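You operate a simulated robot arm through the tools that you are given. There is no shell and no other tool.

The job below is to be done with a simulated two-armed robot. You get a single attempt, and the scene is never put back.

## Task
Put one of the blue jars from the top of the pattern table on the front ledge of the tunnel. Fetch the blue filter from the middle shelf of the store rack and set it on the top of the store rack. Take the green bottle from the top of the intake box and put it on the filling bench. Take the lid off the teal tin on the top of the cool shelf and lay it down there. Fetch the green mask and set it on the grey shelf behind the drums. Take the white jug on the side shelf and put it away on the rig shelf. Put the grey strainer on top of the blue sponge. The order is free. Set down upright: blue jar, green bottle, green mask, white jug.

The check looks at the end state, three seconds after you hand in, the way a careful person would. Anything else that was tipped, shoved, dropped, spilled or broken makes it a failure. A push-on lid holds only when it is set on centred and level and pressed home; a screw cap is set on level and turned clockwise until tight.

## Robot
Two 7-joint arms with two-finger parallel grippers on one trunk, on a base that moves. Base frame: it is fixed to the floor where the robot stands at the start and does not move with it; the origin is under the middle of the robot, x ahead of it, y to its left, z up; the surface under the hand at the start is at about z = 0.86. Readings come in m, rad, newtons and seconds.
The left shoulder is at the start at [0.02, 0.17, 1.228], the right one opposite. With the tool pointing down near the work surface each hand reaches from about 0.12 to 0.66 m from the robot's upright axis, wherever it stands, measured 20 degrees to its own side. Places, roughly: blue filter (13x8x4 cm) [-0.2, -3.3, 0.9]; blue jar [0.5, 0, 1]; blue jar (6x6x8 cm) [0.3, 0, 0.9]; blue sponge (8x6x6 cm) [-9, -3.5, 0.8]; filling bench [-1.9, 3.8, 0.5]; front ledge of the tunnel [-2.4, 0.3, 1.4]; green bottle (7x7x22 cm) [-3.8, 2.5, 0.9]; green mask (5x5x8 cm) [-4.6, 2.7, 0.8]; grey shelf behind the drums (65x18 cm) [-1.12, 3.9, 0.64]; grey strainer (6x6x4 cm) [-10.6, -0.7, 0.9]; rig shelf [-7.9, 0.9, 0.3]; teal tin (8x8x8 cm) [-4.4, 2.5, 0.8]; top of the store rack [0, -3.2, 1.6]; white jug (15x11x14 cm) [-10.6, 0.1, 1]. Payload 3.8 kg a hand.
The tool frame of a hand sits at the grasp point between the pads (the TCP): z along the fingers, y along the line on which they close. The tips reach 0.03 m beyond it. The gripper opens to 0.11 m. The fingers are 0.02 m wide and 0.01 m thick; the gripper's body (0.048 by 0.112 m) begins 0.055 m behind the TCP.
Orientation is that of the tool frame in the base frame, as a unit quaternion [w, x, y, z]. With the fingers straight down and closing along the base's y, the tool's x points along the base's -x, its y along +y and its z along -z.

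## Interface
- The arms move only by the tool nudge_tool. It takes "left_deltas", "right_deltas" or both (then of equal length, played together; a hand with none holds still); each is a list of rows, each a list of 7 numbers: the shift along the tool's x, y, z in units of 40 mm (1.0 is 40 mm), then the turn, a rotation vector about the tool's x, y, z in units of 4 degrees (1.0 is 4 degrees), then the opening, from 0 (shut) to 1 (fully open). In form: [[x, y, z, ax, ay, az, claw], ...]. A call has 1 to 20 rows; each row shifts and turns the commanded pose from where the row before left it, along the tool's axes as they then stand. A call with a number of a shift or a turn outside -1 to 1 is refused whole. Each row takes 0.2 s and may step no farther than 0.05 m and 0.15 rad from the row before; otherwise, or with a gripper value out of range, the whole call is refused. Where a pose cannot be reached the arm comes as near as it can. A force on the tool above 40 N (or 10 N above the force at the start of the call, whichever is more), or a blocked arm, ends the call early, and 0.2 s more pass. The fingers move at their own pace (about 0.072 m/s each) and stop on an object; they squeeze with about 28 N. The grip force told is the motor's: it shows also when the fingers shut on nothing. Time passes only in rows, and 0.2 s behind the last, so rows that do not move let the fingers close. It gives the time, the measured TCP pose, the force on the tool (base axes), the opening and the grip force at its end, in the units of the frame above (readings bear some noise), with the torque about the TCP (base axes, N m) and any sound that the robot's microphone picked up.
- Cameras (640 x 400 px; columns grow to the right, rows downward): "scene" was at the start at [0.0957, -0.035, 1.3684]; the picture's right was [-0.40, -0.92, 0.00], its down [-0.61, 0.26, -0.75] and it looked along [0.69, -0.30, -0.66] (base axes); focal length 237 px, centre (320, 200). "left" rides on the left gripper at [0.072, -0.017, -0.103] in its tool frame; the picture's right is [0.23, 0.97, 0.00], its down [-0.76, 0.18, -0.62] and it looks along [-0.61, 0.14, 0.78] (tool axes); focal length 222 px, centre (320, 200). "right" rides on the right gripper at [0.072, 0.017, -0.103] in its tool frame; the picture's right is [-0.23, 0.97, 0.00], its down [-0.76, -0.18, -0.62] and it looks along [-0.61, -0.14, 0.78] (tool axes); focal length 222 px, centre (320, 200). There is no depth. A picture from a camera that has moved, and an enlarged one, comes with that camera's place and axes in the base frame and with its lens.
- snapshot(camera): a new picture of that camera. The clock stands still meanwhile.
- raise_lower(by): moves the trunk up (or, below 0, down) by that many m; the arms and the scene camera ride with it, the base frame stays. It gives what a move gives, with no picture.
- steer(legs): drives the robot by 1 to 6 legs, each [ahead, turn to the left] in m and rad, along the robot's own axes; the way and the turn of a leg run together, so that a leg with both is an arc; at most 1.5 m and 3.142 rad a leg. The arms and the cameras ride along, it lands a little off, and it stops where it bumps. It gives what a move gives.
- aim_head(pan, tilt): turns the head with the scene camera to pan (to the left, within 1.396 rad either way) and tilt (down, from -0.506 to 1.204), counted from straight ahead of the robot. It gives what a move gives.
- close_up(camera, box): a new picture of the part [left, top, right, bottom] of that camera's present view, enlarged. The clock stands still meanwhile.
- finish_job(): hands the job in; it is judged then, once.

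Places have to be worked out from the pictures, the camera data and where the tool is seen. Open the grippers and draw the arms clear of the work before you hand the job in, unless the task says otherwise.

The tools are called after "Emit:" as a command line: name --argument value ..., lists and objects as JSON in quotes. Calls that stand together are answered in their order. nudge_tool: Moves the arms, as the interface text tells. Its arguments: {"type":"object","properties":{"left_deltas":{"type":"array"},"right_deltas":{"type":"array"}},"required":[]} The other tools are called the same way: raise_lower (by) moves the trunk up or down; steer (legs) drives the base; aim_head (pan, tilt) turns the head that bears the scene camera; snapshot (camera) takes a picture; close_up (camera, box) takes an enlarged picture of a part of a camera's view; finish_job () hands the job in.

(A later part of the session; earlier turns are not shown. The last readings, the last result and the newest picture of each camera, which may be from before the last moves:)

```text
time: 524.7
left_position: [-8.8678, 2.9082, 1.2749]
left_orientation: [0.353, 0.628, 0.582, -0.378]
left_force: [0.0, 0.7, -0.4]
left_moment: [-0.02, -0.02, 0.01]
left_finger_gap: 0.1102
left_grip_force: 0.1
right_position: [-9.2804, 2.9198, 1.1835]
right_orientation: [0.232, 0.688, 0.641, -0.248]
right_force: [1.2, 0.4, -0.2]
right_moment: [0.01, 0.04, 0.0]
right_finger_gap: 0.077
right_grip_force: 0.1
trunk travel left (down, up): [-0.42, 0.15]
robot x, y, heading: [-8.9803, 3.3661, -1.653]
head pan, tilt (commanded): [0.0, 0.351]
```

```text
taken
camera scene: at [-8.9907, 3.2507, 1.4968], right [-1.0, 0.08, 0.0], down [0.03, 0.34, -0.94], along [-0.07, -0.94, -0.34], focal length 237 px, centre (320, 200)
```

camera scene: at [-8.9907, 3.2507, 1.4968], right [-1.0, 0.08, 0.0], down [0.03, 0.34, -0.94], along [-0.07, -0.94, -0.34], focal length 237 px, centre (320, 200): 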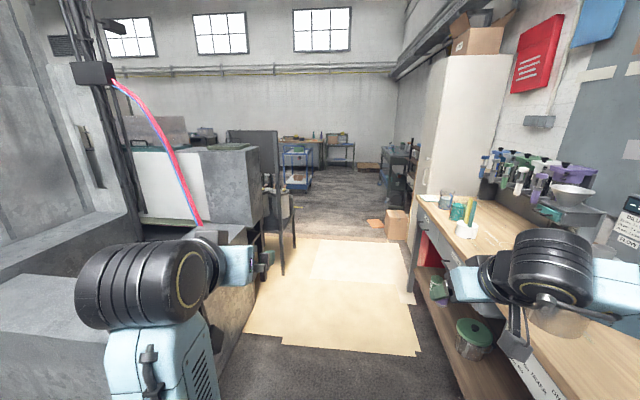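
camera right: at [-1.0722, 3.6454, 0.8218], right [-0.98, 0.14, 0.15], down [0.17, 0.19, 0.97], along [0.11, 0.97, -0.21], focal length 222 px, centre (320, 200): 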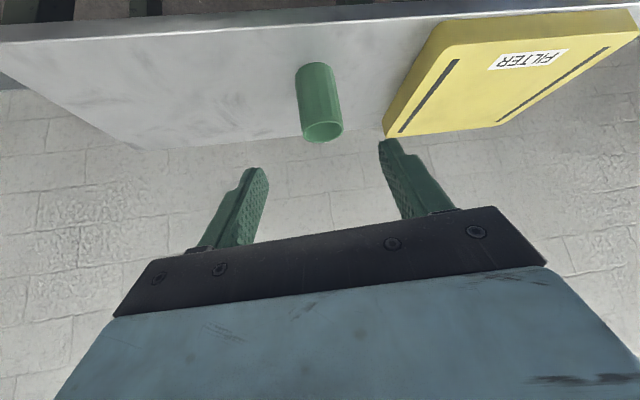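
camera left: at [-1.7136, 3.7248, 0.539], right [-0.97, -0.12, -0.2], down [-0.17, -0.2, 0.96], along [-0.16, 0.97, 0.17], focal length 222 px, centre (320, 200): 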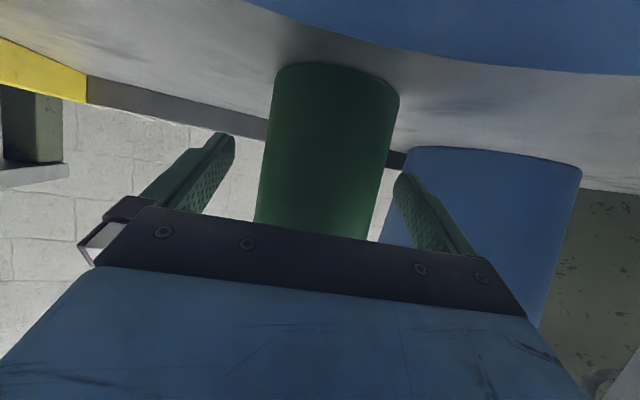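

The aisle runs south between machine (x≥-8.75) and bench (x≤-9.8). I raise the trunk fully so the elbows clear everything, and drive to about [-9.35,1.3].

Emit:
raise_lower --by 0.15

Emit:
steer --legs '[[0.0, -0.1], [1.3, 0.0], [0.75, 0.0]]'

Emit:
aim_head --pan -0.7 --tilt 0.45

Emit:
snapshot --camera "scene"

Emit:
aim_head --pan 0.5 --tilt 0.45

Emit:
snapshot --camera "scene"

```text
time: 526.4
left_position: [-8.8697, 2.9078, 1.4243]
left_orientation: [0.354, 0.627, 0.582, -0.377]
left_force: [0.5, 0.2, 0.6]
left_moment: [0.0, 0.0, -0.01]
left_finger_gap: 0.1099
left_grip_force: 0.1
right_position: [-9.2811, 2.9196, 1.334]
right_orientation: [0.232, 0.688, 0.641, -0.248]
right_force: [1.0, 0.5, 0.1]
right_moment: [0.01, -0.02, -0.04]
right_finger_gap: 0.0768
right_grip_force: 0.1
trunk travel left (down, up): [-0.57, 0.0]
robot x, y, heading: [-8.982, 3.3668, -1.651]
head pan, tilt (commanded): [0.0, 0.351]
```

```text
time: 537.1
left_position: [-9.267, 0.8907, 1.4243]
left_orientation: [0.337, 0.653, 0.554, -0.392]
left_force: [-0.9, 0.1, -0.4]
left_moment: [0.02, -0.04, -0.01]
left_finger_gap: 0.1103
left_grip_force: 0.0
right_position: [-9.6742, 0.9414, 1.3328]
right_orientation: [0.22, 0.717, 0.609, -0.258]
right_force: [0.5, -0.2, 0.0]
right_moment: [0.01, -0.01, 0.02]
right_finger_gap: 0.077
right_grip_force: 0.1
trunk travel left (down, up): [-0.57, 0.0]
robot x, y, heading: [-9.331, 1.3615, -1.741]
head pan, tilt (commanded): [0.0, 0.351]
```

```text
time: 538.2
left_position: [-9.2656, 0.8916, 1.4238]
left_orientation: [0.337, 0.653, 0.553, -0.393]
left_force: [-0.2, -0.5, -0.2]
left_moment: [0.02, -0.03, 0.02]
left_finger_gap: 0.1101
left_grip_force: 0.1
right_position: [-9.6744, 0.9413, 1.3332]
right_orientation: [0.22, 0.717, 0.609, -0.259]
right_force: [0.3, 0.3, 1.4]
right_moment: [0.0, 0.03, -0.03]
right_finger_gap: 0.077
right_grip_force: 0.0
trunk travel left (down, up): [-0.57, 0.0]
robot x, y, heading: [-9.3272, 1.3568, -1.739]
head pan, tilt (commanded): [-0.7, 0.45]
```

```text
taken
camera scene: at [-9.4093, 1.2761, 1.6376], right [-0.64, 0.76, 0.0], down [0.33, 0.28, -0.9], along [-0.69, -0.58, -0.44], focal length 237 px, centre (320, 200)
```

scene: 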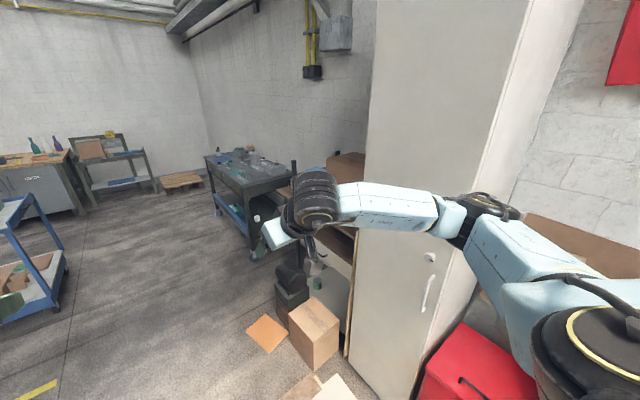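

```text
time: 539.6
left_position: [-9.2667, 0.8914, 1.4248]
left_orientation: [0.336, 0.653, 0.553, -0.393]
left_force: [-0.4, 0.5, -0.1]
left_moment: [0.01, -0.03, 0.03]
left_finger_gap: 0.1098
left_grip_force: 0.0
right_position: [-9.6745, 0.9414, 1.3324]
right_orientation: [0.221, 0.716, 0.61, -0.258]
right_force: [0.6, 0.4, 0.6]
right_moment: [-0.03, 0.01, 0.01]
right_finger_gap: 0.0769
right_grip_force: 0.0
trunk travel left (down, up): [-0.57, 0.0]
robot x, y, heading: [-9.3329, 1.3586, -1.74]
head pan, tilt (commanded): [0.499, 0.45]
```

```text
taken
camera scene: at [-9.3095, 1.2484, 1.6376], right [-0.95, -0.32, 0.0], down [-0.14, 0.41, -0.9], along [0.29, -0.85, -0.44], focal length 237 px, centre (320, 200)
```

scene: 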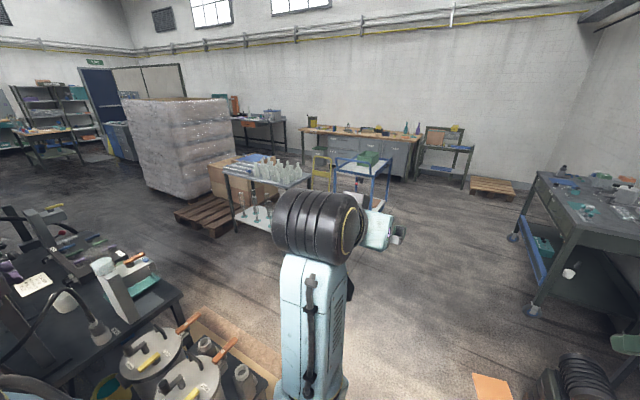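

I'm in the west room: the black rig table with pots low down is on my left; the side shelf seems to lie behind the white cabinet on my right. I drive 1.2 m further south and look right.

Emit:
steer --legs '[[0.0, 0.08], [1.2, 0.0]]'

Emit:
aim_head --pan -1.2 --tilt 0.45

Emit:
snapshot --camera "scene"

Emit:
aim_head --pan 1.3 --tilt 0.5

Emit:
snapshot --camera "scene"

```text
time: 546.2
left_position: [-9.301, -0.3002, 1.4249]
left_orientation: [0.359, 0.619, 0.591, -0.372]
left_force: [-0.3, -0.5, -0.5]
left_moment: [-0.01, -0.03, 0.0]
left_finger_gap: 0.1101
left_grip_force: 0.0
right_position: [-9.7122, -0.2994, 1.3336]
right_orientation: [0.235, 0.68, 0.65, -0.245]
right_force: [-0.6, 0.4, 0.3]
right_moment: [-0.04, 0.01, 0.0]
right_finger_gap: 0.0771
right_grip_force: 0.1
trunk travel left (down, up): [-0.57, 0.0]
robot x, y, heading: [-9.4234, 0.1532, -1.628]
head pan, tilt (commanded): [0.499, 0.45]
```

```text
time: 547.9
left_position: [-9.3016, -0.3006, 1.4242]
left_orientation: [0.358, 0.62, 0.59, -0.373]
left_force: [1.0, 0.5, -0.2]
left_moment: [-0.01, 0.02, 0.02]
left_finger_gap: 0.11
left_grip_force: 0.1
right_position: [-9.7114, -0.2988, 1.3336]
right_orientation: [0.235, 0.68, 0.65, -0.244]
right_force: [0.9, -0.2, -0.3]
right_moment: [-0.03, 0.02, -0.02]
right_finger_gap: 0.0771
right_grip_force: 0.0
trunk travel left (down, up): [-0.57, 0.0]
robot x, y, heading: [-9.4231, 0.156, -1.629]
head pan, tilt (commanded): [-1.201, 0.45]
```

```text
taken
camera scene: at [-9.5124, 0.1037, 1.6376], right [-0.31, 0.95, 0.0], down [0.41, 0.13, -0.9], along [-0.86, -0.28, -0.44], focal length 237 px, centre (320, 200)
```

scene: 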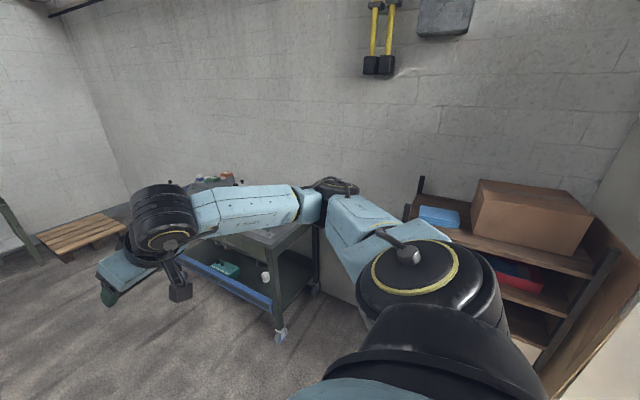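

```text
time: 550.2
left_position: [-9.3009, -0.2999, 1.4249]
left_orientation: [0.358, 0.62, 0.59, -0.373]
left_force: [-0.9, -0.9, 0.3]
left_moment: [-0.01, -0.01, 0.02]
left_finger_gap: 0.1101
left_grip_force: 0.1
right_position: [-9.7128, -0.2982, 1.3332]
right_orientation: [0.235, 0.68, 0.65, -0.245]
right_force: [0.7, -0.8, -0.6]
right_moment: [-0.01, 0.0, 0.04]
right_finger_gap: 0.077
right_grip_force: 0.0
trunk travel left (down, up): [-0.57, 0.0]
robot x, y, heading: [-9.418, 0.1564, -1.624]
head pan, tilt (commanded): [1.3, 0.499]
```

```text
taken
camera scene: at [-9.3389, 0.103, 1.6331], right [-0.32, -0.95, 0.0], down [-0.45, 0.15, -0.88], along [0.83, -0.28, -0.48], focal length 237 px, centre (320, 200)
```

scene: 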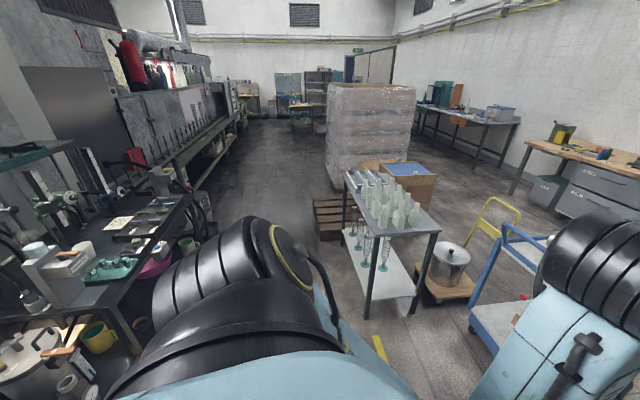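

The wooden shelf and the blue-green trolley table are on my right. I turn right in place to face west.

Emit:
steer --legs '[[0.0, -1.52]]'

Emit:
aim_head --pan 0.0 --tilt 0.5

Emit:
snapshot --camera "scene"

```text
time: 554.2
left_position: [-9.8641, -0.0076, 1.4253]
left_orientation: [0.015, 0.855, 0.019, -0.518]
left_force: [-0.1, 0.0, 0.0]
left_moment: [0.02, 0.04, 0.01]
left_finger_gap: 0.1095
left_grip_force: 0.0
right_position: [-9.8988, 0.4022, 1.333]
right_orientation: [0.008, 0.941, 0.022, -0.339]
right_force: [0.1, 1.3, -0.1]
right_moment: [0.01, 0.02, -0.01]
right_finger_gap: 0.0768
right_grip_force: 0.1
trunk travel left (down, up): [-0.57, 0.0]
robot x, y, heading: [-9.4213, 0.1575, -3.103]
head pan, tilt (commanded): [1.3, 0.499]
```

```text
time: 555.6
left_position: [-9.8643, -0.0062, 1.4248]
left_orientation: [0.014, 0.855, 0.018, -0.518]
left_force: [0.1, -0.6, -0.6]
left_moment: [-0.01, -0.01, 0.0]
left_finger_gap: 0.1099
left_grip_force: 0.0
right_position: [-9.8992, 0.4018, 1.3334]
right_orientation: [0.009, 0.94, 0.023, -0.34]
right_force: [-0.2, -0.5, -1.0]
right_moment: [0.01, 0.02, -0.03]
right_finger_gap: 0.0771
right_grip_force: 0.1
trunk travel left (down, up): [-0.57, 0.0]
robot x, y, heading: [-9.421, 0.1577, -3.106]
head pan, tilt (commanded): [0.0, 0.499]
```

```text
taken
camera scene: at [-9.5358, 0.1489, 1.6331], right [-0.04, 1.0, 0.0], down [0.48, 0.02, -0.88], along [-0.88, -0.03, -0.48], focal length 237 px, centre (320, 200)
```

scene: 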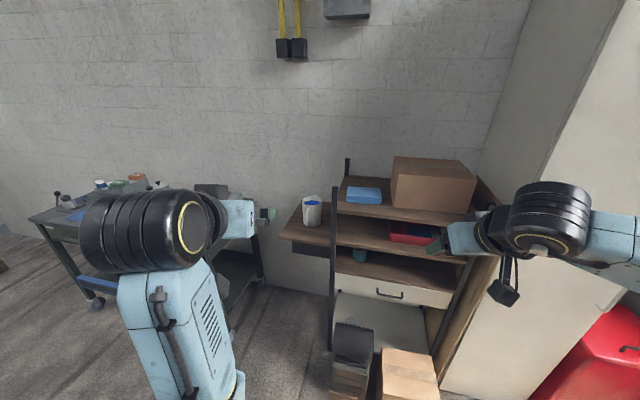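

The white jug stands on the wing board at the left of the wooden shelf. Zooming in.

Emit:
close_up --camera "scene" --box '[240, 150, 480, 310]'

Emit:
close_up --camera "scene" --box '[0, 150, 200, 320]'

```text
2.50 times, centred on (360, 230) of scene
camera zoom: at [-9.5358, 0.1489, 1.6331], right [-0.04, 1.0, 0.0], down [0.48, 0.02, -0.88], along [-0.88, -0.03, -0.48], focal length 593 px, centre (220, 125)
```

zoom: 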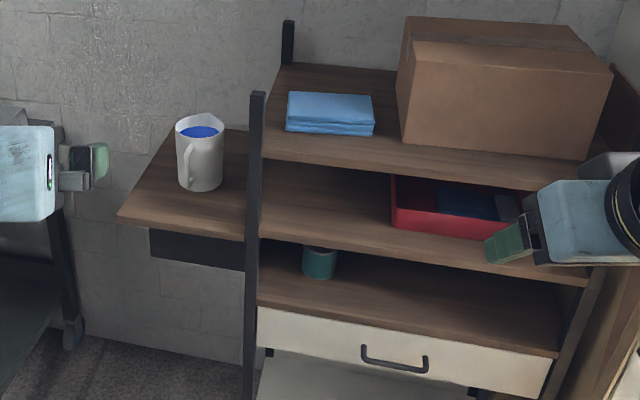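

```text
2.35 times, centred on (100, 235) of scene
camera zoom: at [-9.5358, 0.1489, 1.6331], right [-0.04, 1.0, 0.0], down [0.48, 0.02, -0.88], along [-0.88, -0.03, -0.48], focal length 558 px, centre (838, 118)
```

zoom: 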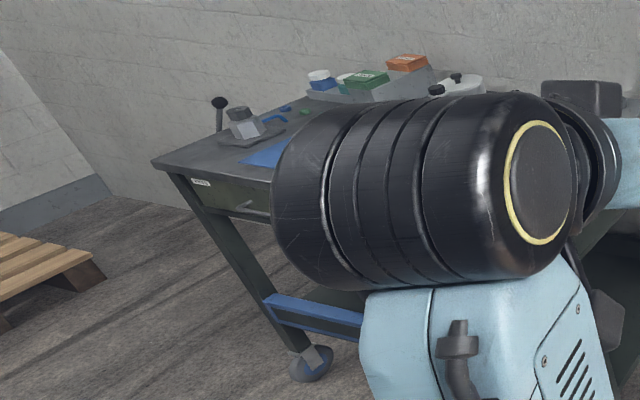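

The jug is full of blue liquid and its handle points at me, so the grasp must suit the destination. Before grasping I turn around to inspect the rig shelf.

Emit:
steer --legs '[[0.0, 1.75], [0.0, 1.75]]'

Emit:
aim_head --pan 0.0 --tilt 0.6

Emit:
snapshot --camera "scene"

```text
time: 564.6
left_position: [-9.0711, 0.469, 1.4242]
left_orientation: [0.505, -0.181, 0.837, 0.112]
left_force: [0.0, -0.1, -0.4]
left_moment: [0.01, 0.03, -0.03]
left_finger_gap: 0.1101
left_grip_force: 0.1
right_position: [-8.8853, 0.1017, 1.334]
right_orientation: [0.331, -0.2, 0.919, 0.073]
right_force: [0.9, 0.7, 0.0]
right_moment: [0.03, 0.0, 0.01]
right_finger_gap: 0.0771
right_grip_force: 0.0
trunk travel left (down, up): [-0.57, 0.0]
robot x, y, heading: [-9.4211, 0.1502, 0.419]
head pan, tilt (commanded): [0.0, 0.499]
```

```text
time: 565.2
left_position: [-9.0721, 0.4696, 1.4245]
left_orientation: [0.506, -0.18, 0.836, 0.112]
left_force: [0.2, 1.1, -0.9]
left_moment: [-0.02, 0.02, -0.04]
left_finger_gap: 0.1101
left_grip_force: 0.3
right_position: [-8.8852, 0.1022, 1.3336]
right_orientation: [0.331, -0.199, 0.92, 0.072]
right_force: [-0.6, 0.5, 0.7]
right_moment: [-0.01, -0.02, -0.01]
right_finger_gap: 0.0769
right_grip_force: 0.1
trunk travel left (down, up): [-0.57, 0.0]
robot x, y, heading: [-9.4189, 0.1556, 0.42]
head pan, tilt (commanded): [0.0, 0.6]
```

```text
taken
camera scene: at [-9.3239, 0.1975, 1.624], right [0.41, -0.91, 0.0], down [-0.52, -0.23, -0.83], along [0.75, 0.34, -0.56], focal length 237 px, centre (320, 200)
```

scene: 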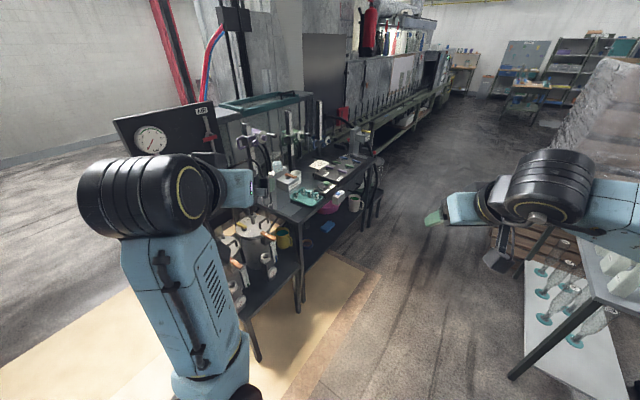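

Zooming in on the rig's lower shelf.

Emit:
close_up --camera "scene" --box '[220, 120, 420, 300]'

Emit:
close_up --camera "scene" --box '[200, 180, 320, 370]'

```text
2.22 times, centred on (320, 210) of scene
camera zoom: at [-9.3239, 0.1975, 1.624], right [0.41, -0.91, 0.0], down [-0.52, -0.23, -0.83], along [0.75, 0.34, -0.56], focal length 527 px, centre (320, 178)
```

zoom: 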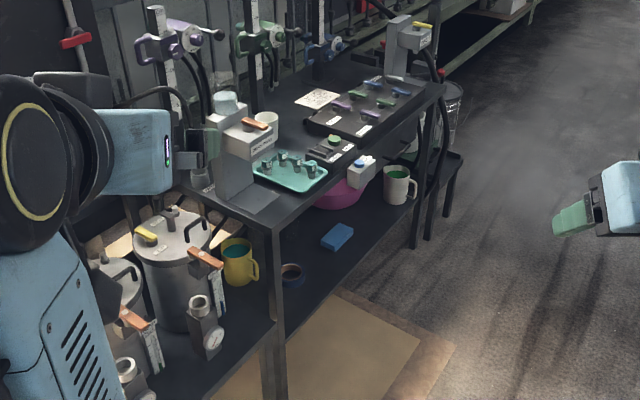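

```text
2.11 times, centred on (260, 275) of scene
camera zoom: at [-9.3239, 0.1975, 1.624], right [0.41, -0.91, 0.0], down [-0.52, -0.23, -0.83], along [0.75, 0.34, -0.56], focal length 499 px, centre (446, 42)
```

zoom: 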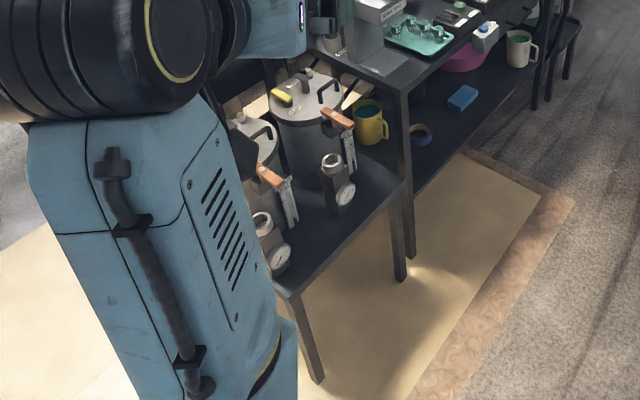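

The rig shelf (z≈0.3) is an open lower shelf under a table (top ≈0.77), front facing south, with free room between a ring and a blue block at ≈[-8.02,0.80]. A vertical (top-down) grip, handle pointing back to me, fits both ends. I bring the right hand to vertical and drive back toward the jug, facing north-west.

Emit:
nudge_tool --right_deltas '[[0, 0, 0, 0, 1, 0, 1], [0, 0, 0, 0, 1, 0, 1], [0, 0, 0, 0, 1, 0, 1], [0, 0, 0, 0, 1, 0, 1], [0, 0, 0, 0, 1, 0, 1], [0, 0, 0, 0, 1, 0, 1], [0, 0, 0, 0, 1, 0, 1], [0, 0, 0, 0, 1, 0, 1], [0, 0, 0, 0, 1, 0, 1], [0, 0, 0, 0, 1, 0, 1], [0, 0, 0, 0, 0, 0, 1]]'

Emit:
steer --legs '[[0.0, -1.5], [0.0, -1.516], [0.76, 0.0], [0.0, -1.137]]'

Emit:
snapshot --camera "scene"

```text
time: 567.6
left_position: [-9.0702, 0.4697, 1.4246]
left_orientation: [0.506, -0.18, 0.836, 0.112]
left_force: [-0.4, 0.0, -1.0]
left_moment: [0.01, -0.04, -0.02]
left_finger_gap: 0.11
left_grip_force: 0.0
right_position: [-8.8868, 0.1026, 1.3341]
right_orientation: [-0.002, -0.213, 0.977, 0.001]
right_force: [0.1, 0.7, 0.2]
right_moment: [0.01, 0.01, -0.01]
right_finger_gap: 0.1102
right_grip_force: 0.0
trunk travel left (down, up): [-0.57, 0.0]
robot x, y, heading: [-9.4225, 0.155, 0.419]
head pan, tilt (commanded): [0.0, 0.6]
```

```text
time: 581.8
left_position: [-10.5206, -0.1716, 1.4243]
left_orientation: [-0.132, 0.826, -0.223, -0.501]
left_force: [-0.3, 0.0, 0.3]
left_moment: [0.02, 0.01, 0.0]
left_finger_gap: 0.1102
left_grip_force: 0.2
right_position: [-10.3296, 0.1923, 1.3338]
right_orientation: [0.001, 0.966, -0.258, 0.003]
right_force: [0.1, 0.1, -0.6]
right_moment: [-0.03, 0.02, 0.01]
right_finger_gap: 0.1097
right_grip_force: 0.0
trunk travel left (down, up): [-0.57, 0.0]
robot x, y, heading: [-10.0613, -0.2776, 2.61]
head pan, tilt (commanded): [0.0, 0.6]
```

```text
taken
camera scene: at [-10.1578, -0.2194, 1.624], right [0.51, 0.86, 0.0], down [0.49, -0.29, -0.83], along [-0.71, 0.42, -0.56], focal length 237 px, centre (320, 200)
```

scene: 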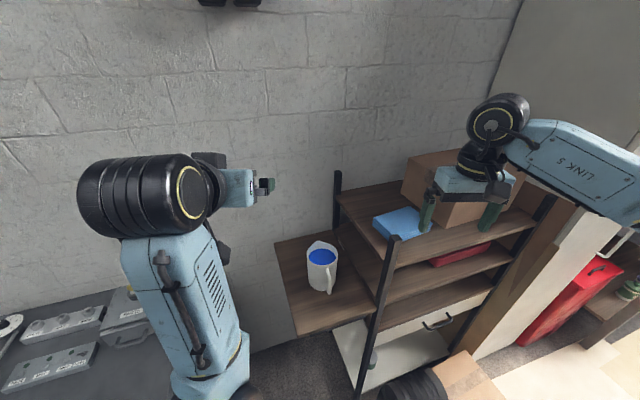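

I'm facing the jug; zooming in to measure it.

Emit:
close_up --camera "scene" --box '[260, 210, 420, 330]'

Emit:
snapshot --camera "right"

```text
3.33 times, centred on (340, 270) of scene
camera zoom: at [-10.1578, -0.2194, 1.624], right [0.51, 0.86, 0.0], down [0.49, -0.29, -0.83], along [-0.71, 0.42, -0.56], focal length 790 px, centre (253, -33)
```

zoom: 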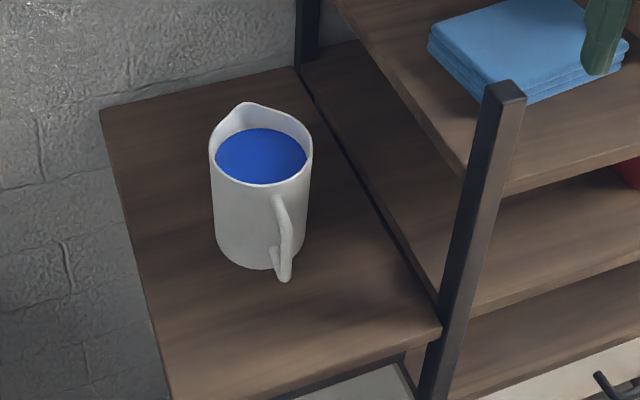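

```text
taken
camera right: at [-10.2761, 0.1421, 1.4384], right [-0.68, -0.73, 0.0], down [-0.57, 0.54, 0.62], along [-0.45, 0.42, -0.79], focal length 222 px, centre (320, 200)
```

right: 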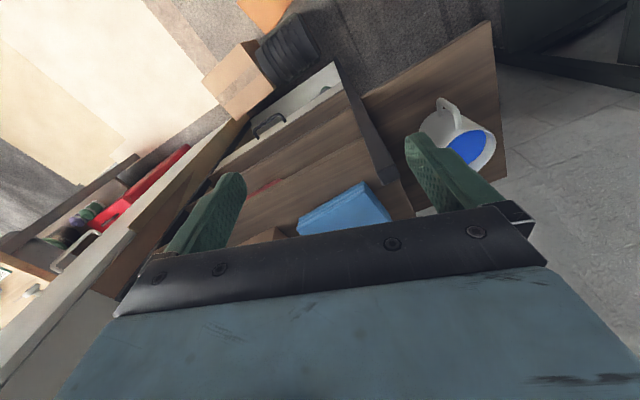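

Jug: rim z≈1.03, axis ≈[-10.63,0.07], about 10 cm wide, handle pointing east. The shelf post would foul my right forearm, so I use the left hand, vertical, turned so its back faces the handle. First I rotate the left hand upright and pull the right hand back.

Emit:
nudge_tool --left_deltas '[[0, 0, 0, 0, 1, 0, 1], [0, 0, 0, 0, 1, 0, 1], [0, 0, 0, 0, 1, 0, 1], [0, 0, 0, 0, 1, 0, 1], [0, 0, 0, 0, 1, 0, 1], [0, 0, 0, 0, 1, 0, 1], [0, 0, 0, 0, 1, 0, 1], [0, 0, 0, 0, 1, 0, 1], [0, 0, 0, 0, 1, 0, 1], [0, 0, 0, 0, 1, 0, 1], [0, 0, 0, 0, 1, 0, 1], [0, 0, 0, 0, 1, 0, 1], [0, 0, 0, 0, 1, 0, 1], [0, 0, 0, 0, 1, 0, 1], [0, 0, 0, 0, 1, 0, 1], [0, 0, 0, 0, 0.5, 0, 1]]' --right_deltas '[[0.9, 0, 0, 0, 0, 0, 1], [0.9, 0, 0, 0, 0, 0, 1], [0.9, -0.3, 0, 0, 0, 0, 1], [0.9, -0.3, 0, 0, 0, 0, 1], [0, 0, 0, 0, 0, 0, 1], [0, 0, 0, 0, 0, 0, 1], [0, 0, 0, 0, 0, 0, 1], [0, 0, 0, 0, 0, 0, 1], [0, 0, 0, 0, 0, 0, 1], [0, 0, 0, 0, 0, 0, 1], [0, 0, 0, 0, 0, 0, 1], [0, 0, 0, 0, 0, 0, 1], [0, 0, 0, 0, 0, 0, 1], [0, 0, 0, 0, 0, 0, 1], [0, 0, 0, 0, 0, 0, 1], [0, 0, 0, 0, 0, 0, 1]]'

Emit:
nudge_tool --left_deltas '[[0, 0, 0, 0, 0, -1, 1], [0, 0, 0, 0, 0, -1, 1], [0, 0, 0, 0, 0, -1, 1], [0, 0, 0, 0, 0, -1, 1], [0, 0, 0, 0, 0, -1, 1], [0, 0, 0, 0, 0, -1, 1], [0, 0, 0, 0, 0, -1, 1], [0, 0, 0, 0, 0, -0.5, 1], [0, 0, 0, 0, 0, 0, 1]]'

Emit:
snapshot --camera "scene"

Emit:
snapshot --camera "left"

```text
time: 585.2
left_position: [-10.6418, -0.103, 1.3009]
left_orientation: [0.002, 0.966, -0.259, -0.003]
left_force: [1.1, -0.3, 0.1]
left_moment: [0.02, -0.02, 0.03]
left_finger_gap: 0.11
left_grip_force: 0.1
left hand out of reach, approached as far as the arm can: row 3, 4, 5, 6, 7, 8, 9, 10, 11, 12, 13, 14, 15
right_position: [-10.1925, 0.1416, 1.3351]
right_orientation: [0.001, 0.966, -0.258, 0.002]
right_force: [-0.6, -0.7, 0.3]
right_moment: [0.0, 0.03, 0.03]
right_finger_gap: 0.1101
right_grip_force: 0.1
trunk travel left (down, up): [-0.57, 0.0]
robot x, y, heading: [-10.06, -0.2771, 2.605]
head pan, tilt (commanded): [0.0, 0.6]
```

```text
time: 587.2
left_position: [-10.6422, -0.1031, 1.298]
left_orientation: [0.0, 1.0, 0.0, -0.004]
left_force: [0.7, 0.3, 0.4]
left_moment: [-0.01, -0.02, -0.01]
left_finger_gap: 0.11
left_grip_force: 0.2
right_position: [-10.1932, 0.1416, 1.3351]
right_orientation: [0.001, 0.966, -0.258, 0.002]
right_force: [-0.8, 0.2, 0.2]
right_moment: [-0.01, 0.0, 0.02]
right_finger_gap: 0.1101
right_grip_force: 0.0
trunk travel left (down, up): [-0.57, 0.0]
robot x, y, heading: [-10.0642, -0.2723, 2.613]
head pan, tilt (commanded): [0.0, 0.6]
```

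```text
taken
camera scene: at [-10.158, -0.2195, 1.624], right [0.51, 0.86, 0.0], down [0.49, -0.29, -0.83], along [-0.71, 0.42, -0.56], focal length 237 px, centre (320, 200)
```

scene: 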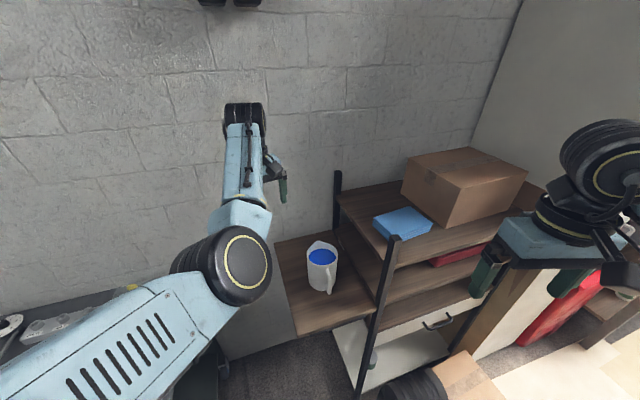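

```text
taken
camera left: at [-10.5693, -0.0843, 1.4012], right [0.23, -0.97, 0.0], down [-0.76, -0.18, 0.63], along [-0.61, -0.14, -0.78], focal length 222 px, centre (320, 200)
```

left: 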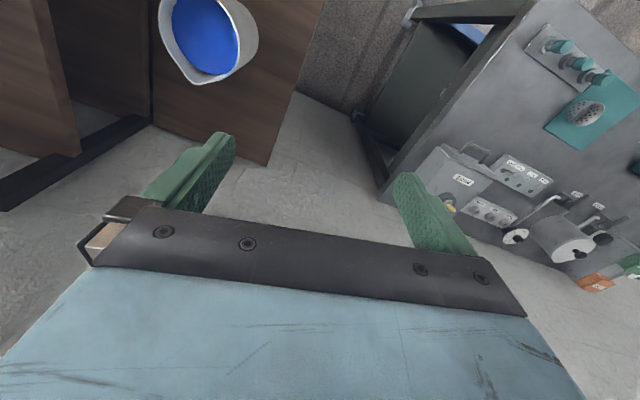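

Left hand is vertical and yawed right. I draw it 8 cm east, drive 10 cm closer, then bring it above the jug.

Emit:
nudge_tool --left_deltas '[[0.9, 0, 0, 0, 0, 0, 1], [0.9, 0, 0, 0, 0, 0, 1], [0, 0, 0, 0, 0, 0, 1]]'

Emit:
steer --legs '[[0.1, 0.0]]'

Emit:
snapshot --camera "left"

Emit:
snapshot --camera "scene"

```text
time: 588.0
left_position: [-10.6148, -0.0744, 1.2749]
left_orientation: [0.0, 1.0, 0.0, -0.004]
left_force: [0.3, -0.9, -0.1]
left_moment: [0.0, -0.01, 0.03]
left_finger_gap: 0.1099
left_grip_force: 0.1
left hand out of reach, approached as far as the arm can: row 1, 2
right_position: [-10.1937, 0.142, 1.3344]
right_orientation: [0.001, 0.966, -0.258, 0.002]
right_force: [-0.2, 0.1, -0.1]
right_moment: [0.0, 0.0, -0.03]
right_finger_gap: 0.11
right_grip_force: 0.1
trunk travel left (down, up): [-0.57, 0.0]
robot x, y, heading: [-10.0645, -0.2743, 2.607]
head pan, tilt (commanded): [0.0, 0.6]
```

```text
time: 589.2
left_position: [-10.7021, -0.0239, 1.2765]
left_orientation: [0.001, 1.0, -0.001, -0.004]
left_force: [-0.2, 0.2, 0.1]
left_moment: [0.02, -0.02, -0.01]
left_finger_gap: 0.1098
left_grip_force: 0.0
right_position: [-10.2766, 0.1927, 1.3339]
right_orientation: [0.001, 0.966, -0.258, 0.002]
right_force: [-0.2, 0.0, 0.0]
right_moment: [0.03, 0.0, -0.02]
right_finger_gap: 0.11
right_grip_force: 0.1
trunk travel left (down, up): [-0.57, 0.0]
robot x, y, heading: [-10.1484, -0.2267, 2.611]
head pan, tilt (commanded): [0.0, 0.6]
```

```text
taken
camera left: at [-10.6295, -0.0062, 1.3789], right [0.23, -0.97, 0.0], down [-0.76, -0.18, 0.63], along [-0.61, -0.14, -0.78], focal length 222 px, centre (320, 200)
```

left: 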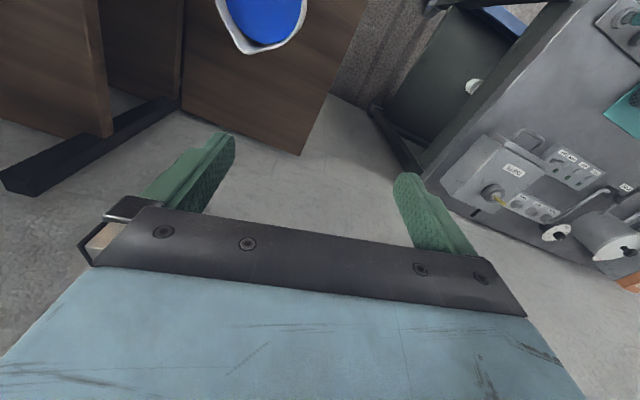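

```text
taken
camera scene: at [-10.2432, -0.1694, 1.6241], right [0.51, 0.86, 0.0], down [0.49, -0.29, -0.83], along [-0.71, 0.42, -0.56], focal length 237 px, centre (320, 200)
```

scene: 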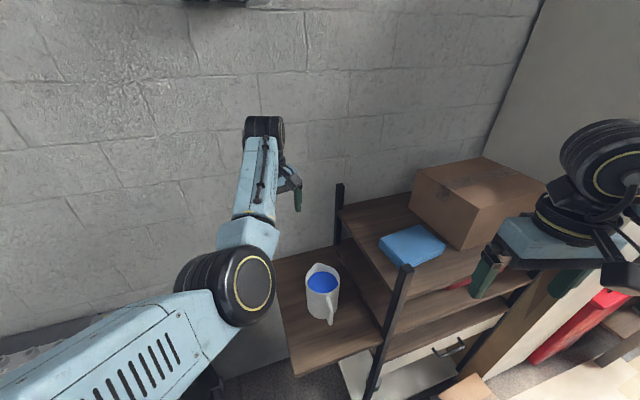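

I now try to bring the left hand over the jug (9 cm east, 8 cm north) at this height.

Emit:
nudge_tool --left_deltas '[[0.5, -0.6, 0, 0, 0, 0, 1], [0.5, -0.6, 0, 0, 0, 0, 1], [0.5, -0.5, 0, 0, 0, 0, 1], [0.5, -0.4, 0, 0, 0, 0, 1], [0.2, 0, 0, 0, 0, 0, 1], [0, 0, 0, 0, 0, 0, 1]]'

Emit:
snapshot --camera "left"

Emit:
snapshot --camera "scene"

```text
time: 590.6
left_position: [-10.6166, 0.0631, 1.2676]
left_orientation: [0.0, 1.0, 0.0, -0.005]
left_force: [-0.1, -0.1, 0.4]
left_moment: [-0.03, 0.01, -0.01]
left_finger_gap: 0.1097
left_grip_force: 0.0
left hand out of reach, approached as far as the arm can: row 1, 5
right_position: [-10.2777, 0.192, 1.3347]
right_orientation: [0.001, 0.966, -0.258, 0.002]
right_force: [1.1, -0.6, 0.2]
right_moment: [0.0, 0.0, 0.01]
right_finger_gap: 0.1102
right_grip_force: 0.1
trunk travel left (down, up): [-0.57, 0.0]
robot x, y, heading: [-10.1464, -0.2232, 2.614]
head pan, tilt (commanded): [0.0, 0.6]
```

```text
taken
camera left: at [-10.5443, 0.0803, 1.3714], right [0.23, -0.97, 0.0], down [-0.76, -0.18, 0.63], along [-0.61, -0.14, -0.78], focal length 222 px, centre (320, 200)
```

left: 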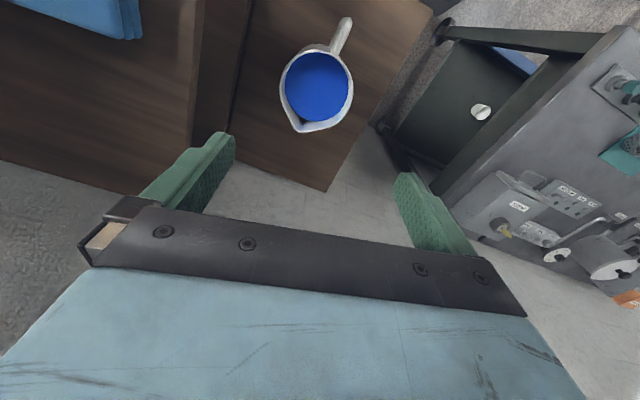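

```text
taken
camera scene: at [-10.2431, -0.1692, 1.624], right [0.51, 0.86, 0.0], down [0.49, -0.29, -0.83], along [-0.71, 0.42, -0.56], focal length 237 px, centre (320, 200)
```

scene: 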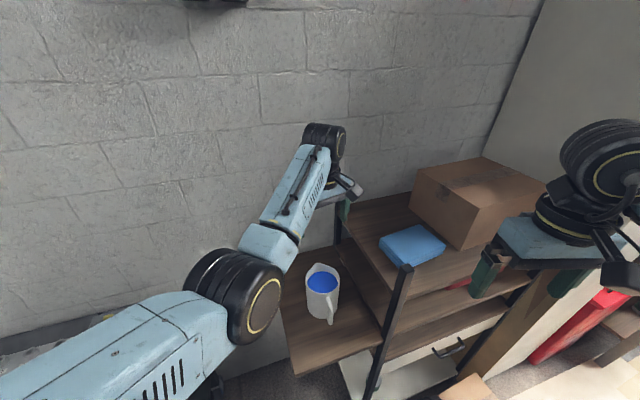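

The left hand is above the jug; its handle points about 15° south of east, rim ≈10.3 cm – just within my 11 cm opening. I rotate 15° clockwise to put the handle straight behind the hand, descend to z≈1.14 and measure the centring precisely.

Emit:
nudge_tool --left_deltas '[[0, 0, 0, 0, 0, 1, 1], [0, 0, 0, 0, 0, 1, 1], [0, 0, 0, 0, 0, 1, 1], [0, 0, 0, 0, 0, 0.75, 1], [0, 0, 0.8, 0, 0, 0, 1], [0, 0, 0.8, 0, 0, 0, 1], [0, 0, 0.8, 0, 0, 0, 1], [0, 0, 0.8, 0, 0, 0, 1], [0, 0, 0, 0, 0, 0, 1]]'

Emit:
snapshot --camera "left"

Emit:
snapshot --camera "scene"

```text
time: 592.6
left_position: [-10.6219, 0.0613, 1.1428]
left_orientation: [0.002, 0.991, -0.13, -0.003]
left_force: [0.9, -0.6, 0.6]
left_moment: [-0.02, -0.03, -0.02]
left_finger_gap: 0.1098
left_grip_force: 0.0
right_position: [-10.2763, 0.1926, 1.3351]
right_orientation: [0.001, 0.966, -0.258, 0.003]
right_force: [-0.6, 0.4, 0.0]
right_moment: [-0.01, 0.02, -0.01]
right_finger_gap: 0.11
right_grip_force: 0.1
trunk travel left (down, up): [-0.57, 0.0]
robot x, y, heading: [-10.1477, -0.2225, 2.607]
head pan, tilt (commanded): [0.0, 0.6]
```

```text
taken
camera left: at [-10.5463, 0.06, 1.245], right [-0.03, -1.0, 0.0], down [-0.78, 0.03, 0.63], along [-0.63, 0.02, -0.78], focal length 222 px, centre (320, 200)
```

left: 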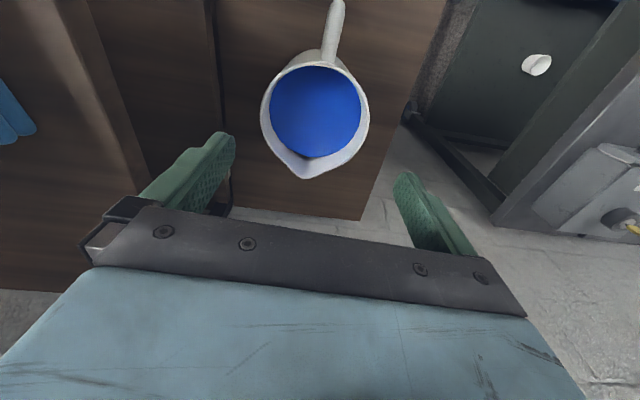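

```text
taken
camera scene: at [-10.2432, -0.1693, 1.624], right [0.51, 0.86, 0.0], down [0.49, -0.29, -0.83], along [-0.71, 0.42, -0.56], focal length 237 px, centre (320, 200)
```

scene: 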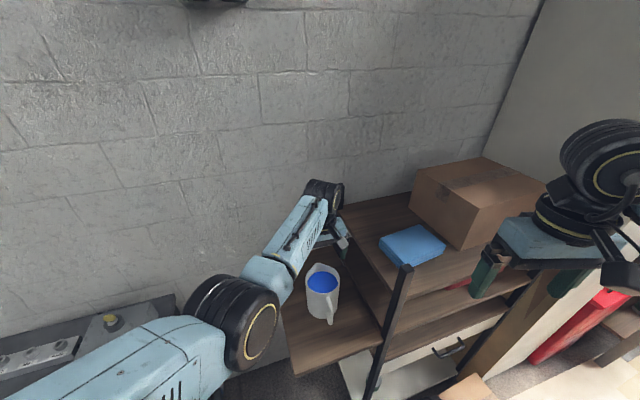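

Zooming the wrist view to measure the rim against the fingers.

Emit:
close_up --camera "left" --box '[220, 20, 420, 200]'

```text
2.22 times, centred on (320, 110) of left
camera zoom: at [-10.5463, 0.06, 1.245], right [-0.03, -1.0, 0.0], down [-0.78, 0.03, 0.63], along [-0.63, 0.02, -0.78], focal length 494 px, centre (320, 400)
```

zoom: 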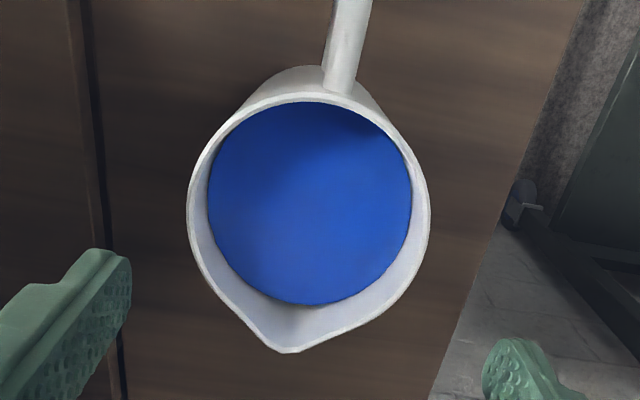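

Rim ≈10.3 cm at z≈1.028; its centre is 7 mm off along the closing line. I correct, descend until the tips are ~1 cm above the rim, and re-measure.

Emit:
nudge_tool --left_deltas '[[0.15, -0.17, 0, 0, 0, 0, 1], [0, 0, 0.6, 0, 0, 0, 1], [0, 0, 0.6, 0, 0, 0, 1], [0, 0, 0.55, 0, 0, 0, 1], [0, 0, 0, 0, 0, 0, 1]]'

Emit:
close_up --camera "left" --box '[220, 60, 420, 240]'

Emit:
snapshot --camera "left"

```text
time: 593.8
left_position: [-10.611, 0.0668, 1.0717]
left_orientation: [0.001, 0.992, -0.13, -0.003]
left_force: [-0.3, -0.1, 0.1]
left_moment: [0.03, -0.01, 0.0]
left_finger_gap: 0.11
left_grip_force: 0.0
right_position: [-10.2773, 0.1921, 1.335]
right_orientation: [0.001, 0.966, -0.258, 0.003]
right_force: [0.4, -0.2, -0.3]
right_moment: [0.01, 0.0, -0.02]
right_finger_gap: 0.1098
right_grip_force: 0.0
trunk travel left (down, up): [-0.57, 0.0]
robot x, y, heading: [-10.1449, -0.2213, 2.612]
head pan, tilt (commanded): [0.0, 0.6]
```

```text
2.22 times, centred on (320, 150) of left
camera zoom: at [-10.5367, 0.0652, 1.1745], right [-0.03, -1.0, 0.0], down [-0.78, 0.03, 0.63], along [-0.63, 0.02, -0.78], focal length 494 px, centre (320, 311)
```

zoom: 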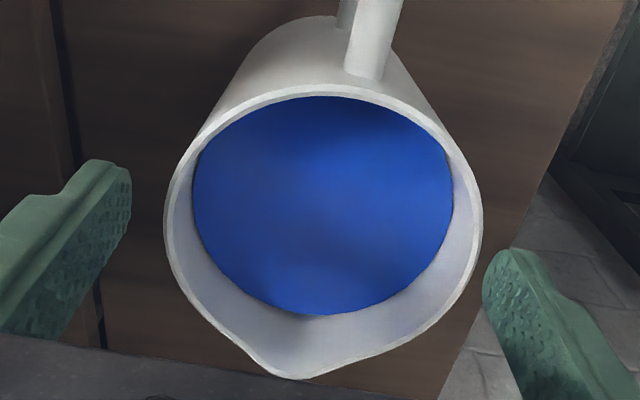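

```text
taken
camera left: at [-10.5367, 0.0652, 1.1745], right [-0.03, -1.0, 0.0], down [-0.78, 0.03, 0.63], along [-0.63, 0.02, -0.78], focal length 222 px, centre (320, 200)
```

left: 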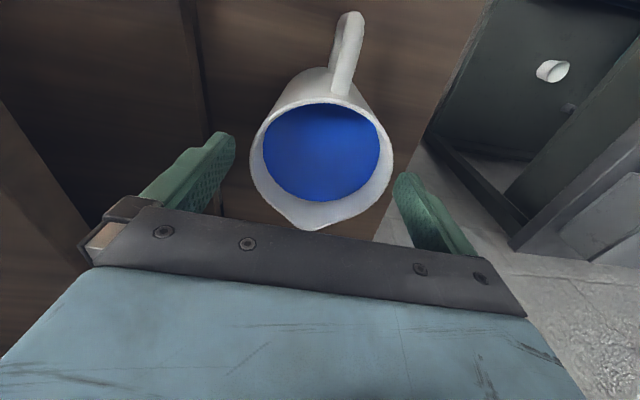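

Now centred to within 0.5 mm; true rim width ≈10.0 cm, so ~5 mm clearance each side. I descend slowly around the jug.

Emit:
nudge_tool --left_deltas '[[0, 0, 0.35, 0, 0, 0, 1], [0, 0, 0.35, 0, 0, 0, 1], [0, 0, 0.35, 0, 0, 0, 1], [0, 0, 0, 0, 0, 0, 1]]'

Emit:
snapshot --camera "left"

Emit:
close_up --camera "scene" --box '[240, 160, 420, 340]'

```text
time: 594.8
left_position: [-10.6053, 0.0528, 1.0347]
left_orientation: [0.002, 0.991, -0.131, -0.003]
left_force: [1.0, 2.5, 0.4]
left_moment: [0.02, -0.02, -0.02]
left_finger_gap: 0.11
left_grip_force: 0.2
left hand out of reach, approached as far as the arm can: row 1, 2, 3
right_position: [-10.2783, 0.1932, 1.3337]
right_orientation: [0.001, 0.966, -0.258, 0.002]
right_force: [-0.6, 0.4, -0.7]
right_moment: [0.0, -0.01, 0.02]
right_finger_gap: 0.1099
right_grip_force: 0.0
trunk travel left (down, up): [-0.57, 0.0]
robot x, y, heading: [-10.15, -0.224, 2.609]
head pan, tilt (commanded): [0.0, 0.6]
```

```text
taken
camera left: at [-10.531, 0.0512, 1.137], right [-0.03, -1.0, 0.0], down [-0.78, 0.03, 0.63], along [-0.63, 0.02, -0.78], focal length 222 px, centre (320, 200)
```

left: 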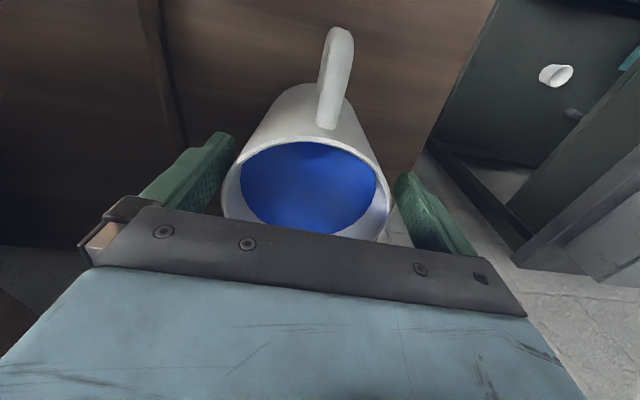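

```text
2.22 times, centred on (330, 250) of scene
camera zoom: at [-10.2435, -0.169, 1.624], right [0.51, 0.86, 0.0], down [0.49, -0.29, -0.82], along [-0.71, 0.42, -0.57], focal length 527 px, centre (298, 89)
```

zoom: 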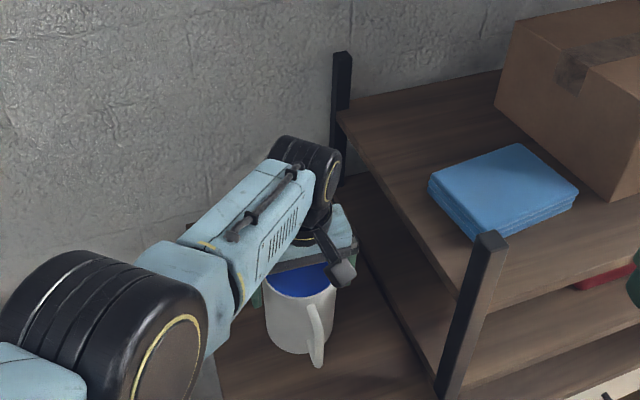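

The arm hit a joint limit and drifted 1.4 cm, touching the jug lightly. I go back up to the previous pose; then I'll descend with the trunk instead of the arm.

Emit:
nudge_tool --left_deltas '[[-0.12, -0.15, 0, 0, 0, 0, 1], [-0.11, -0.15, -0.2, 0, 0, 0, 1], [0, 0, -0.4, 0, 0, 0, 1], [0, 0, -0.4, 0, 0, 0, 1], [0, 0, 0, 0, 0, 0, 1]]'

Emit:
close_up --camera "left" --box '[220, 60, 420, 240]'

```text
time: 596.0
left_position: [-10.6143, 0.0545, 1.0808]
left_orientation: [0.002, 0.992, -0.125, -0.009]
left_force: [-0.4, 0.3, 0.7]
left_moment: [0.02, -0.01, -0.06]
left_finger_gap: 0.1101
left_grip_force: 0.0
left hand out of reach, approached as far as the arm can: row 1, 2
right_position: [-10.2778, 0.1923, 1.3348]
right_orientation: [0.001, 0.966, -0.259, 0.001]
right_force: [-0.3, -0.3, 0.4]
right_moment: [0.01, -0.05, 0.0]
right_finger_gap: 0.11
right_grip_force: 0.1
trunk travel left (down, up): [-0.57, 0.0]
robot x, y, heading: [-10.1473, -0.2264, 2.612]
head pan, tilt (commanded): [0.0, 0.6]
```

```text
2.22 times, centred on (320, 150) of left
camera zoom: at [-10.5386, 0.0537, 1.1833], right [-0.02, -1.0, 0.0], down [-0.77, 0.02, 0.64], along [-0.64, 0.01, -0.77], focal length 494 px, centre (320, 311)
```

zoom: 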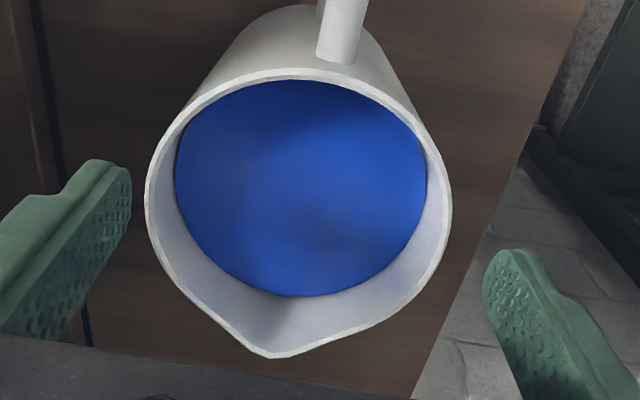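

That was simply the arm's full-reach limit because the shoulder is high above. I raise the left hand 0.2 m and lower the trunk 0.2 m, which brings the shoulder level with the wrist.

Emit:
nudge_tool --left_deltas '[[0, 0, -0.9, 0, 0, 0, 1], [0, 0, -1, 0, 0, 0, 1], [0, 0, -1, 0, 0, 0, 1], [0, 0, -1, 0, 0, 0, 1], [0, 0, -1, 0, 0, 0, 1], [0, 0, 0, 0, 0, 0, 1]]'

Emit:
raise_lower --by -0.2

Emit:
snapshot --camera "left"

Emit:
snapshot --camera "scene"

```text
time: 597.4
left_position: [-10.6025, 0.0583, 1.2738]
left_orientation: [0.003, 0.991, -0.13, -0.005]
left_force: [0.6, 0.4, -0.1]
left_moment: [-0.02, 0.0, 0.01]
left_finger_gap: 0.1099
left_grip_force: 0.1
right_position: [-10.2772, 0.1941, 1.3344]
right_orientation: [0.001, 0.966, -0.258, 0.002]
right_force: [0.7, 0.3, -0.1]
right_moment: [-0.02, 0.0, -0.01]
right_finger_gap: 0.1099
right_grip_force: 0.0
trunk travel left (down, up): [-0.57, 0.0]
robot x, y, heading: [-10.1494, -0.2222, 2.606]
head pan, tilt (commanded): [0.0, 0.6]
```

```text
time: 599.5
left_position: [-10.6031, 0.0572, 1.0728]
left_orientation: [0.001, 0.991, -0.13, -0.004]
left_force: [0.3, 1.0, 0.1]
left_moment: [0.04, 0.01, -0.01]
left_finger_gap: 0.11
left_grip_force: 0.0
right_position: [-10.2779, 0.193, 1.1347]
right_orientation: [0.002, 0.966, -0.259, 0.002]
right_force: [0.6, 0.0, -0.5]
right_moment: [-0.01, 0.04, -0.01]
right_finger_gap: 0.11
right_grip_force: 0.1
trunk travel left (down, up): [-0.37, 0.2]
robot x, y, heading: [-10.1437, -0.2218, 2.608]
head pan, tilt (commanded): [0.0, 0.6]
```

```text
taken
camera left: at [-10.5291, 0.0555, 1.1756], right [-0.03, -1.0, 0.0], down [-0.78, 0.03, 0.63], along [-0.63, 0.02, -0.78], focal length 222 px, centre (320, 200)
```

left: 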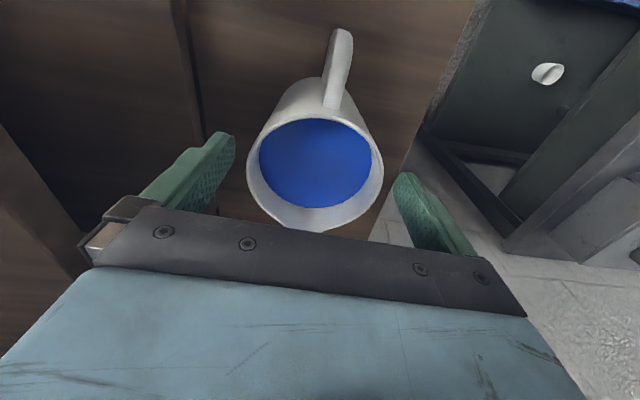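

```text
taken
camera scene: at [-10.2433, -0.1694, 1.4241], right [0.51, 0.86, 0.0], down [0.49, -0.29, -0.83], along [-0.71, 0.42, -0.56], focal length 237 px, centre (320, 200)
```

scene: 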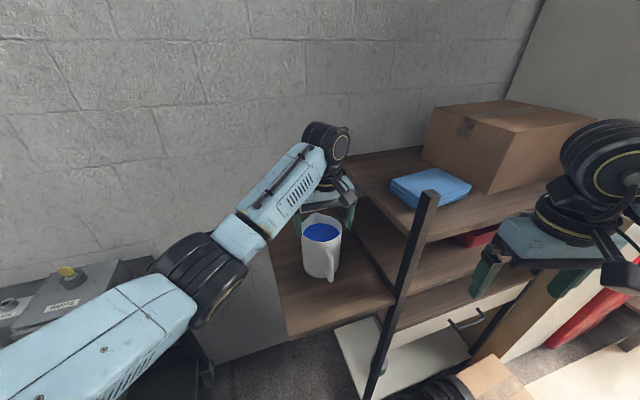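

Emit:
close_up --camera "left" --box '[220, 60, 420, 240]'

```text
2.22 times, centred on (320, 150) of left
camera zoom: at [-10.5291, 0.0555, 1.1756], right [-0.03, -1.0, 0.0], down [-0.78, 0.03, 0.63], along [-0.63, 0.02, -0.78], focal length 494 px, centre (320, 311)
```

zoom: 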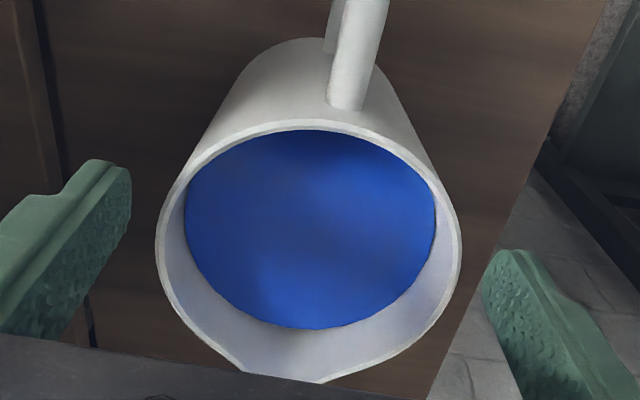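

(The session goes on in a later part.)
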